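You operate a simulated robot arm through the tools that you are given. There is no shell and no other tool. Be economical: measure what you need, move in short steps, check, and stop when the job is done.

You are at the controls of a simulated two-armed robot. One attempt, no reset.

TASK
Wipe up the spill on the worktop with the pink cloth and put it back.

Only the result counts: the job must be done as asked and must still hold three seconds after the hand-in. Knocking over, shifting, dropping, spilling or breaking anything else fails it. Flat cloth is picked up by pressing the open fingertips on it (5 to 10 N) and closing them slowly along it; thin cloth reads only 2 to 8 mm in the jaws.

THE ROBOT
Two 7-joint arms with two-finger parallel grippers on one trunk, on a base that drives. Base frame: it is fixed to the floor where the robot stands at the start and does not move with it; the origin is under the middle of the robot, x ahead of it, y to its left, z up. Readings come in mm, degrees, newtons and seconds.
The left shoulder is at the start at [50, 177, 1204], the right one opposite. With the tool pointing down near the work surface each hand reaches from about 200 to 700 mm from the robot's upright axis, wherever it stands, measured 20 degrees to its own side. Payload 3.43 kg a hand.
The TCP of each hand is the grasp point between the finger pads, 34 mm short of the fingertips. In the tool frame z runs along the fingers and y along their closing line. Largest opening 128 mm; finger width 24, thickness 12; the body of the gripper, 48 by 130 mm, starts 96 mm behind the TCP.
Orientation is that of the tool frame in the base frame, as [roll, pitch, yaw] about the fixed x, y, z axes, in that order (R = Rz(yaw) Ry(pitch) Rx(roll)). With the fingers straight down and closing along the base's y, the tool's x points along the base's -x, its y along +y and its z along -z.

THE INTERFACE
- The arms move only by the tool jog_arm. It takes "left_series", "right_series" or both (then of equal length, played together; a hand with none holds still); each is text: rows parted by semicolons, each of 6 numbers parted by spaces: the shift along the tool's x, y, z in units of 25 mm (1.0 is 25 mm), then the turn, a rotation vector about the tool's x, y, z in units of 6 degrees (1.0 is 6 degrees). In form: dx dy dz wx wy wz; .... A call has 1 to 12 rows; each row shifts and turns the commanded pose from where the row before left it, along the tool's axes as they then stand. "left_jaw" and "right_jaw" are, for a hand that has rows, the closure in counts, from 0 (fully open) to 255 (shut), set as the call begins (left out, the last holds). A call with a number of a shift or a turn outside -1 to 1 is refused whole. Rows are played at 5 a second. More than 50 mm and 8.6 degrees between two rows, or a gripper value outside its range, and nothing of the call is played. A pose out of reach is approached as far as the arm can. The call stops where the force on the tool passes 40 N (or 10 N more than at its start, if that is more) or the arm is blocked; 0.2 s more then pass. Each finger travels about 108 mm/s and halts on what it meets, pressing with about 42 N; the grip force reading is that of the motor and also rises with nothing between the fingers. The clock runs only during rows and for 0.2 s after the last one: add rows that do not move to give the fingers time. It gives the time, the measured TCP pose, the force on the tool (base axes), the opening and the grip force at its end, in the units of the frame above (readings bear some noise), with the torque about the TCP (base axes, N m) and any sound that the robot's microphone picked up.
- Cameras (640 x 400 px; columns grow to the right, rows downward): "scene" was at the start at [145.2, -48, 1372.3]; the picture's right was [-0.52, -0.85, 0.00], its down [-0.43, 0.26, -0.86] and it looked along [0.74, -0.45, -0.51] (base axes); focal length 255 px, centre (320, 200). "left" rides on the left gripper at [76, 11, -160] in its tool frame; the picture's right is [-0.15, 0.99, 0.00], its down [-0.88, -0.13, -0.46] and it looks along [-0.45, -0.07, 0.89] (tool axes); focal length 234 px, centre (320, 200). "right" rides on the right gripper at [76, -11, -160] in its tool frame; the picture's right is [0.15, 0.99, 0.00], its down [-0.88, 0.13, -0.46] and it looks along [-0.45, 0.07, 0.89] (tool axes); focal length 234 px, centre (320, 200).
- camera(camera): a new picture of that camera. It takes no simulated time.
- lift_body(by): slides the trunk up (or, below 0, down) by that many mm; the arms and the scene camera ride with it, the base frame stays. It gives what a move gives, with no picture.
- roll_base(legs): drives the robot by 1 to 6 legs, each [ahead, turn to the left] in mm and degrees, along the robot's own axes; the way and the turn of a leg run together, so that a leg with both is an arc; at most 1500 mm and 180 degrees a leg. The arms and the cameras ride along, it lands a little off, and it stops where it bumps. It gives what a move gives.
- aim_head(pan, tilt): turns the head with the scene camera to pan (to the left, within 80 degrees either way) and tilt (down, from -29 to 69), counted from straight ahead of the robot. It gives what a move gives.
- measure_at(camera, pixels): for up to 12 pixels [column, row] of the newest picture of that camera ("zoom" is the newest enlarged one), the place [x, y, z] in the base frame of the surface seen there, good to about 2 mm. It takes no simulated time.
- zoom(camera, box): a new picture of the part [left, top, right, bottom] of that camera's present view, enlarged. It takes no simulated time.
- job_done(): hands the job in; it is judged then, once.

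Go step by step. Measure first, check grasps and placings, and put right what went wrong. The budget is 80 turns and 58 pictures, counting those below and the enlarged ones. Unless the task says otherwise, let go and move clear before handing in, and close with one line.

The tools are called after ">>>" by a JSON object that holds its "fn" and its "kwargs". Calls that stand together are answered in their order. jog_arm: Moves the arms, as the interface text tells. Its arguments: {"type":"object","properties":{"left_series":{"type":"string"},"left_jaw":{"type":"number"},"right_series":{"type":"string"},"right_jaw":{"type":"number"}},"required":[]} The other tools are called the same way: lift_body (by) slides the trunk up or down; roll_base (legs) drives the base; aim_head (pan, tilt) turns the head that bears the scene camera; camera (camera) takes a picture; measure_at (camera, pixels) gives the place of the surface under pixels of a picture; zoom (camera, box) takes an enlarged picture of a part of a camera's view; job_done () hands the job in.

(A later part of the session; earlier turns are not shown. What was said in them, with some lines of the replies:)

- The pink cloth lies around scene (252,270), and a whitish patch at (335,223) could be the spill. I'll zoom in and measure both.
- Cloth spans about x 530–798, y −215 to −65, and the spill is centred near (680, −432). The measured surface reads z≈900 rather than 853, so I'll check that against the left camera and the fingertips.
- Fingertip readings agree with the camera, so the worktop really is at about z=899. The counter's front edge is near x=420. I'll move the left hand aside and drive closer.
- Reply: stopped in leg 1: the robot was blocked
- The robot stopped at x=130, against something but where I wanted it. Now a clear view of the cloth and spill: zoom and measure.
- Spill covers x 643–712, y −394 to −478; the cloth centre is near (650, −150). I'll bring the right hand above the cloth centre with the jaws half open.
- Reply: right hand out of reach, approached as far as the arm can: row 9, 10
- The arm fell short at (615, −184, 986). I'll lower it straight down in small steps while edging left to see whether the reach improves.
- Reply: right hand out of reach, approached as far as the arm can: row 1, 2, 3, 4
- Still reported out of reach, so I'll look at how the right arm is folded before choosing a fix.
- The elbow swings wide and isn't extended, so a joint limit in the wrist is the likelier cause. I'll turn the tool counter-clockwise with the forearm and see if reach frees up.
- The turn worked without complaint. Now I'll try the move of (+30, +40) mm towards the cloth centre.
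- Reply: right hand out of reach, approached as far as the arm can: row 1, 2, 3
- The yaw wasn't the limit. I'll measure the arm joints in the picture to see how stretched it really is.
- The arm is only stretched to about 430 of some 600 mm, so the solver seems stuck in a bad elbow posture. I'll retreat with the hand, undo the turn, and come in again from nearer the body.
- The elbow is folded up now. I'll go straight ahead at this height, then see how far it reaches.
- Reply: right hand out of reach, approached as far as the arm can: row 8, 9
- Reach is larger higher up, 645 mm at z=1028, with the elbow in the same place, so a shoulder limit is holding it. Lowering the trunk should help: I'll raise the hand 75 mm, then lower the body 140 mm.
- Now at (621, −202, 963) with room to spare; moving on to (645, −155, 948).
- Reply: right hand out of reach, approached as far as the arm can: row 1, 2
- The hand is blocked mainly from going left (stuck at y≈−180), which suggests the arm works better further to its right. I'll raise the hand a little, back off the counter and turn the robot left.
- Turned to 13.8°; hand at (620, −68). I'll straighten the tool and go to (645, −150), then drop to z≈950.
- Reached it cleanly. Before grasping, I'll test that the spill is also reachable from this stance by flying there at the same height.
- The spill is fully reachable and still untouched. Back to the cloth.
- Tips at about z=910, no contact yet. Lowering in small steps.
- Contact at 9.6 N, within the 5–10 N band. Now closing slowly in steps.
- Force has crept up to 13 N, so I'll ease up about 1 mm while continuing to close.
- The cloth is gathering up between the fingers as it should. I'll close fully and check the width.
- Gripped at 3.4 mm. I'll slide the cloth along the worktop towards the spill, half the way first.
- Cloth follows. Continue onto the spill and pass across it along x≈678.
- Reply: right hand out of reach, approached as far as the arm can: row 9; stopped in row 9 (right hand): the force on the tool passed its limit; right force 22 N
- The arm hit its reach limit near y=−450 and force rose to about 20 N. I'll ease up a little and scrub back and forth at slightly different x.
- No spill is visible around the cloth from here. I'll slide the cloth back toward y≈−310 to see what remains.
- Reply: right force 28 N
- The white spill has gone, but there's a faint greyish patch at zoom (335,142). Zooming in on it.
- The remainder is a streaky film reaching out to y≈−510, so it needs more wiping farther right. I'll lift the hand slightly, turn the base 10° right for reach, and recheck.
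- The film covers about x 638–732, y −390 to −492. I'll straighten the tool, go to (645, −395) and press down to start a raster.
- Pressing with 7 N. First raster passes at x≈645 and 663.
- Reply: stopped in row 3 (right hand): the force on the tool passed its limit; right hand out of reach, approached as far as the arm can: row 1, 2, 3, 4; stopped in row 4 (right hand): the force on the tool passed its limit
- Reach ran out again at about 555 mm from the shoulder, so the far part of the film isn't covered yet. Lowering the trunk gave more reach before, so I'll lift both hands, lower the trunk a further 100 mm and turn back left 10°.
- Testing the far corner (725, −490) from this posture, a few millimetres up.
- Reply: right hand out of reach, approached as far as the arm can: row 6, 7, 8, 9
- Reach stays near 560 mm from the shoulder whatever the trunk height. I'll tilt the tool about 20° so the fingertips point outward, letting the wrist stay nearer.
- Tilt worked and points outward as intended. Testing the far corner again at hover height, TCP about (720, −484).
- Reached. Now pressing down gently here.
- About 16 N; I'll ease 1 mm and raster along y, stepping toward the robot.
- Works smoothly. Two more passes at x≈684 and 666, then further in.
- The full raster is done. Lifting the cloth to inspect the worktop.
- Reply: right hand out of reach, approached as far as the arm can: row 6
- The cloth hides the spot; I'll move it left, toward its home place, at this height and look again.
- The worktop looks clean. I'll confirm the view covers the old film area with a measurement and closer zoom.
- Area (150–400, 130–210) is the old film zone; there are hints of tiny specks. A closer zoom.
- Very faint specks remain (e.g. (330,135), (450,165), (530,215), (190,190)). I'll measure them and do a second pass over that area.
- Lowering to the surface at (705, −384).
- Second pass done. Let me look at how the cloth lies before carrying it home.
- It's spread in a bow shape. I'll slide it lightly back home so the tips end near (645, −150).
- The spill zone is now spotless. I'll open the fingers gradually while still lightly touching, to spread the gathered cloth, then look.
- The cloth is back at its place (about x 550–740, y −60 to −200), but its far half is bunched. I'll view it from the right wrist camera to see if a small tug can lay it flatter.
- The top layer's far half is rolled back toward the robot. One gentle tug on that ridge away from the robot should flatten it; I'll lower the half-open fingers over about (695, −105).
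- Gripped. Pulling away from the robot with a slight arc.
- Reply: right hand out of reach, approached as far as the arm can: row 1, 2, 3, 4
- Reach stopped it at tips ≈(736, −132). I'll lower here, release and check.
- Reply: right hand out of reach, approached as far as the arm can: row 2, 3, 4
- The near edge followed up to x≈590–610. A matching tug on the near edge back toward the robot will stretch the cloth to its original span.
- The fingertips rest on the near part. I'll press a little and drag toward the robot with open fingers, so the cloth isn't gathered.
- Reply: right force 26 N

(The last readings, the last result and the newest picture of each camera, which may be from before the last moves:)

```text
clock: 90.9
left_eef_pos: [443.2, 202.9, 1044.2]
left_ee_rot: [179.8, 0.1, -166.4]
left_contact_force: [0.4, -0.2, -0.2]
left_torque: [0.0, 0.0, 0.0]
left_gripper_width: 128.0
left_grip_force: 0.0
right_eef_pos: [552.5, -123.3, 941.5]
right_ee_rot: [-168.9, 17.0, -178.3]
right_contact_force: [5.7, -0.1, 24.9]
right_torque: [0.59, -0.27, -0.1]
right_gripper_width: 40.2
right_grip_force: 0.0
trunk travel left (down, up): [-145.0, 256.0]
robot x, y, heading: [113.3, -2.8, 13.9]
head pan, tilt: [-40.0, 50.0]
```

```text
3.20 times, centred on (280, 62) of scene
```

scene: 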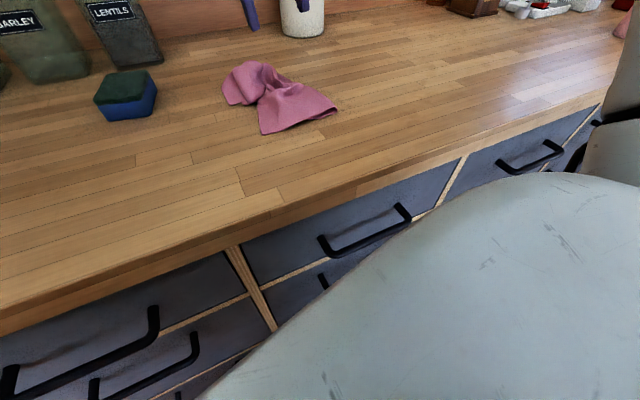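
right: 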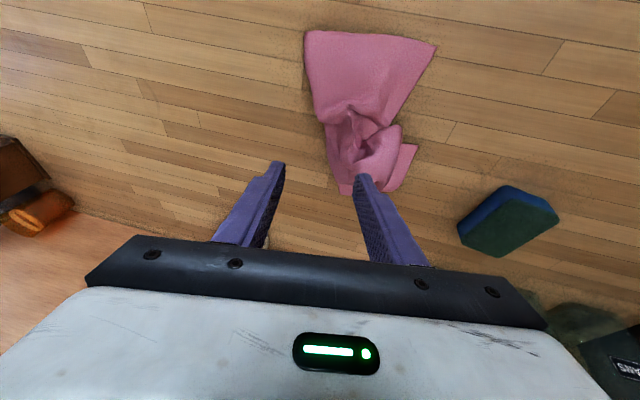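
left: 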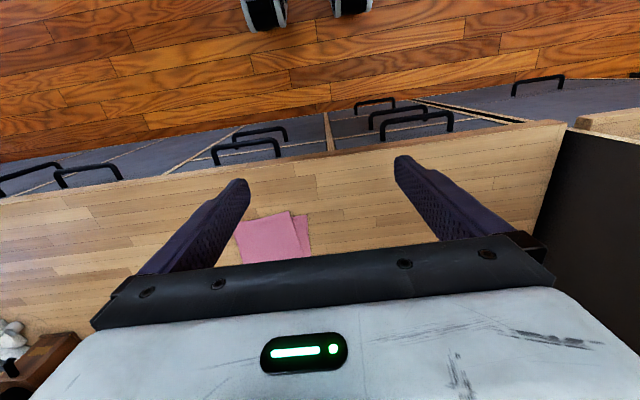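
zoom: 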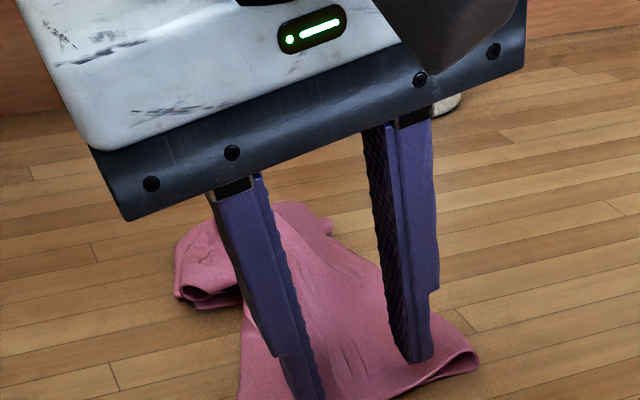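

Pulled flatter. Lifting the hand well clear, toward the robot, to check the result.

>>> {"fn": "jog_arm", "kwargs": {"right_series": "-0.28 -0.18 -0.92 0 0 0;-0.28 -0.18 -0.92 0 0 0;-0.28 -0.18 -0.92 0 0 0;-0.28 -0.18 -0.92 0 0 0;-0.1 -0.18 -0.92 0 0 0;0.6 -0.7 -0.3 0 0 0;0.6 -0.7 -0.3 0 0 0;0.6 -0.7 -0.3 0 0 0;0.3 -0.7 0 0 0 0;0 -0.7 0 0 0 0"}}

>>> {"fn": "camera", "kwargs": {"camera": "scene"}}

>>> {"fn": "zoom", "kwargs": {"camera": "scene", "box": [180, 10, 380, 135]}}

>>> {"fn": "measure_at", "kwargs": {"camera": "zoom", "pixels": [[178, 265], [205, 200], [325, 200], [475, 330], [240, 375], [330, 290], [265, 180]]}}

```text
clock: 93.1
left_eef_pos: [443.3, 202.6, 1045.0]
left_ee_rot: [179.9, 0.0, -166.5]
left_contact_force: [-0.8, -1.1, -0.1]
left_torque: [-0.02, 0.01, -0.01]
left_gripper_width: 127.9
left_grip_force: 0.0
right_eef_pos: [486.8, -204.8, 1082.8]
right_ee_rot: [-168.9, 16.6, -178.2]
right_contact_force: [0.0, -0.2, -1.3]
right_torque: [0.02, 0.01, 0.04]
right_gripper_width: 42.9
right_grip_force: 0.1
trunk travel left (down, up): [-145.0, 256.0]
robot x, y, heading: [113.4, -1.7, 13.8]
head pan, tilt: [-40.0, 50.0]
```

```text
14 pictures are left
```

scene: 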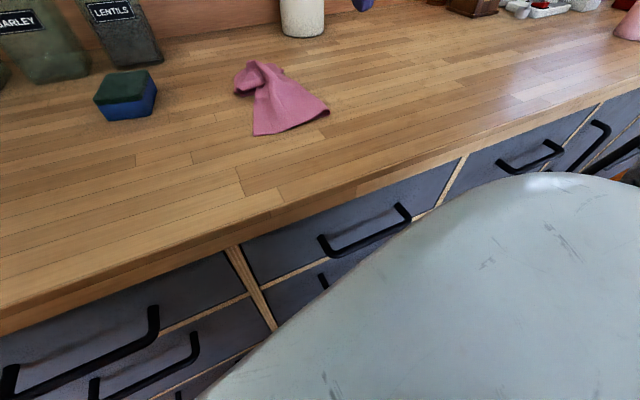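

```text
3.20 times, centred on (280, 72) of scene
```

zoom: 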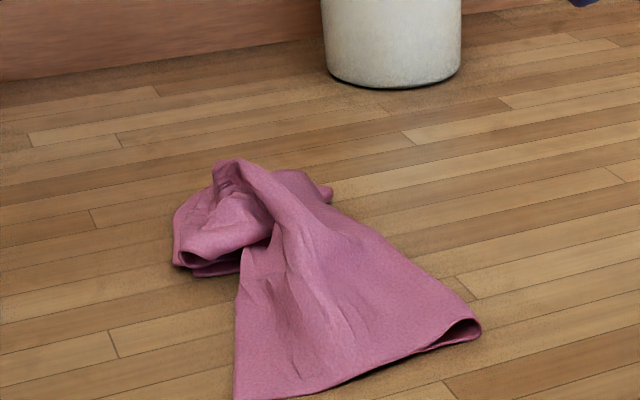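

```text
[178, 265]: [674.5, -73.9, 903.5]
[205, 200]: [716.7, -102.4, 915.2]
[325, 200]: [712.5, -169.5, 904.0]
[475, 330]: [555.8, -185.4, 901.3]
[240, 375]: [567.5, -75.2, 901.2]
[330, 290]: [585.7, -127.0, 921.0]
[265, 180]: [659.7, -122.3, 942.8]
```

The cloth lies back in its original place, centre about (648, −128) against the original (655, −142). It is a little rumpled. The spill area is clean, both hands are clear and nothing else has moved, so I'm handing in.

>>> {"fn": "job_done", "kwargs": {}}

```text
The job is handed in.
```

The spill is wiped up and no trace shows in the last close-up. The pink cloth is back within about 20 mm of where it was, but rumpled at the far end, not flat as it was before.
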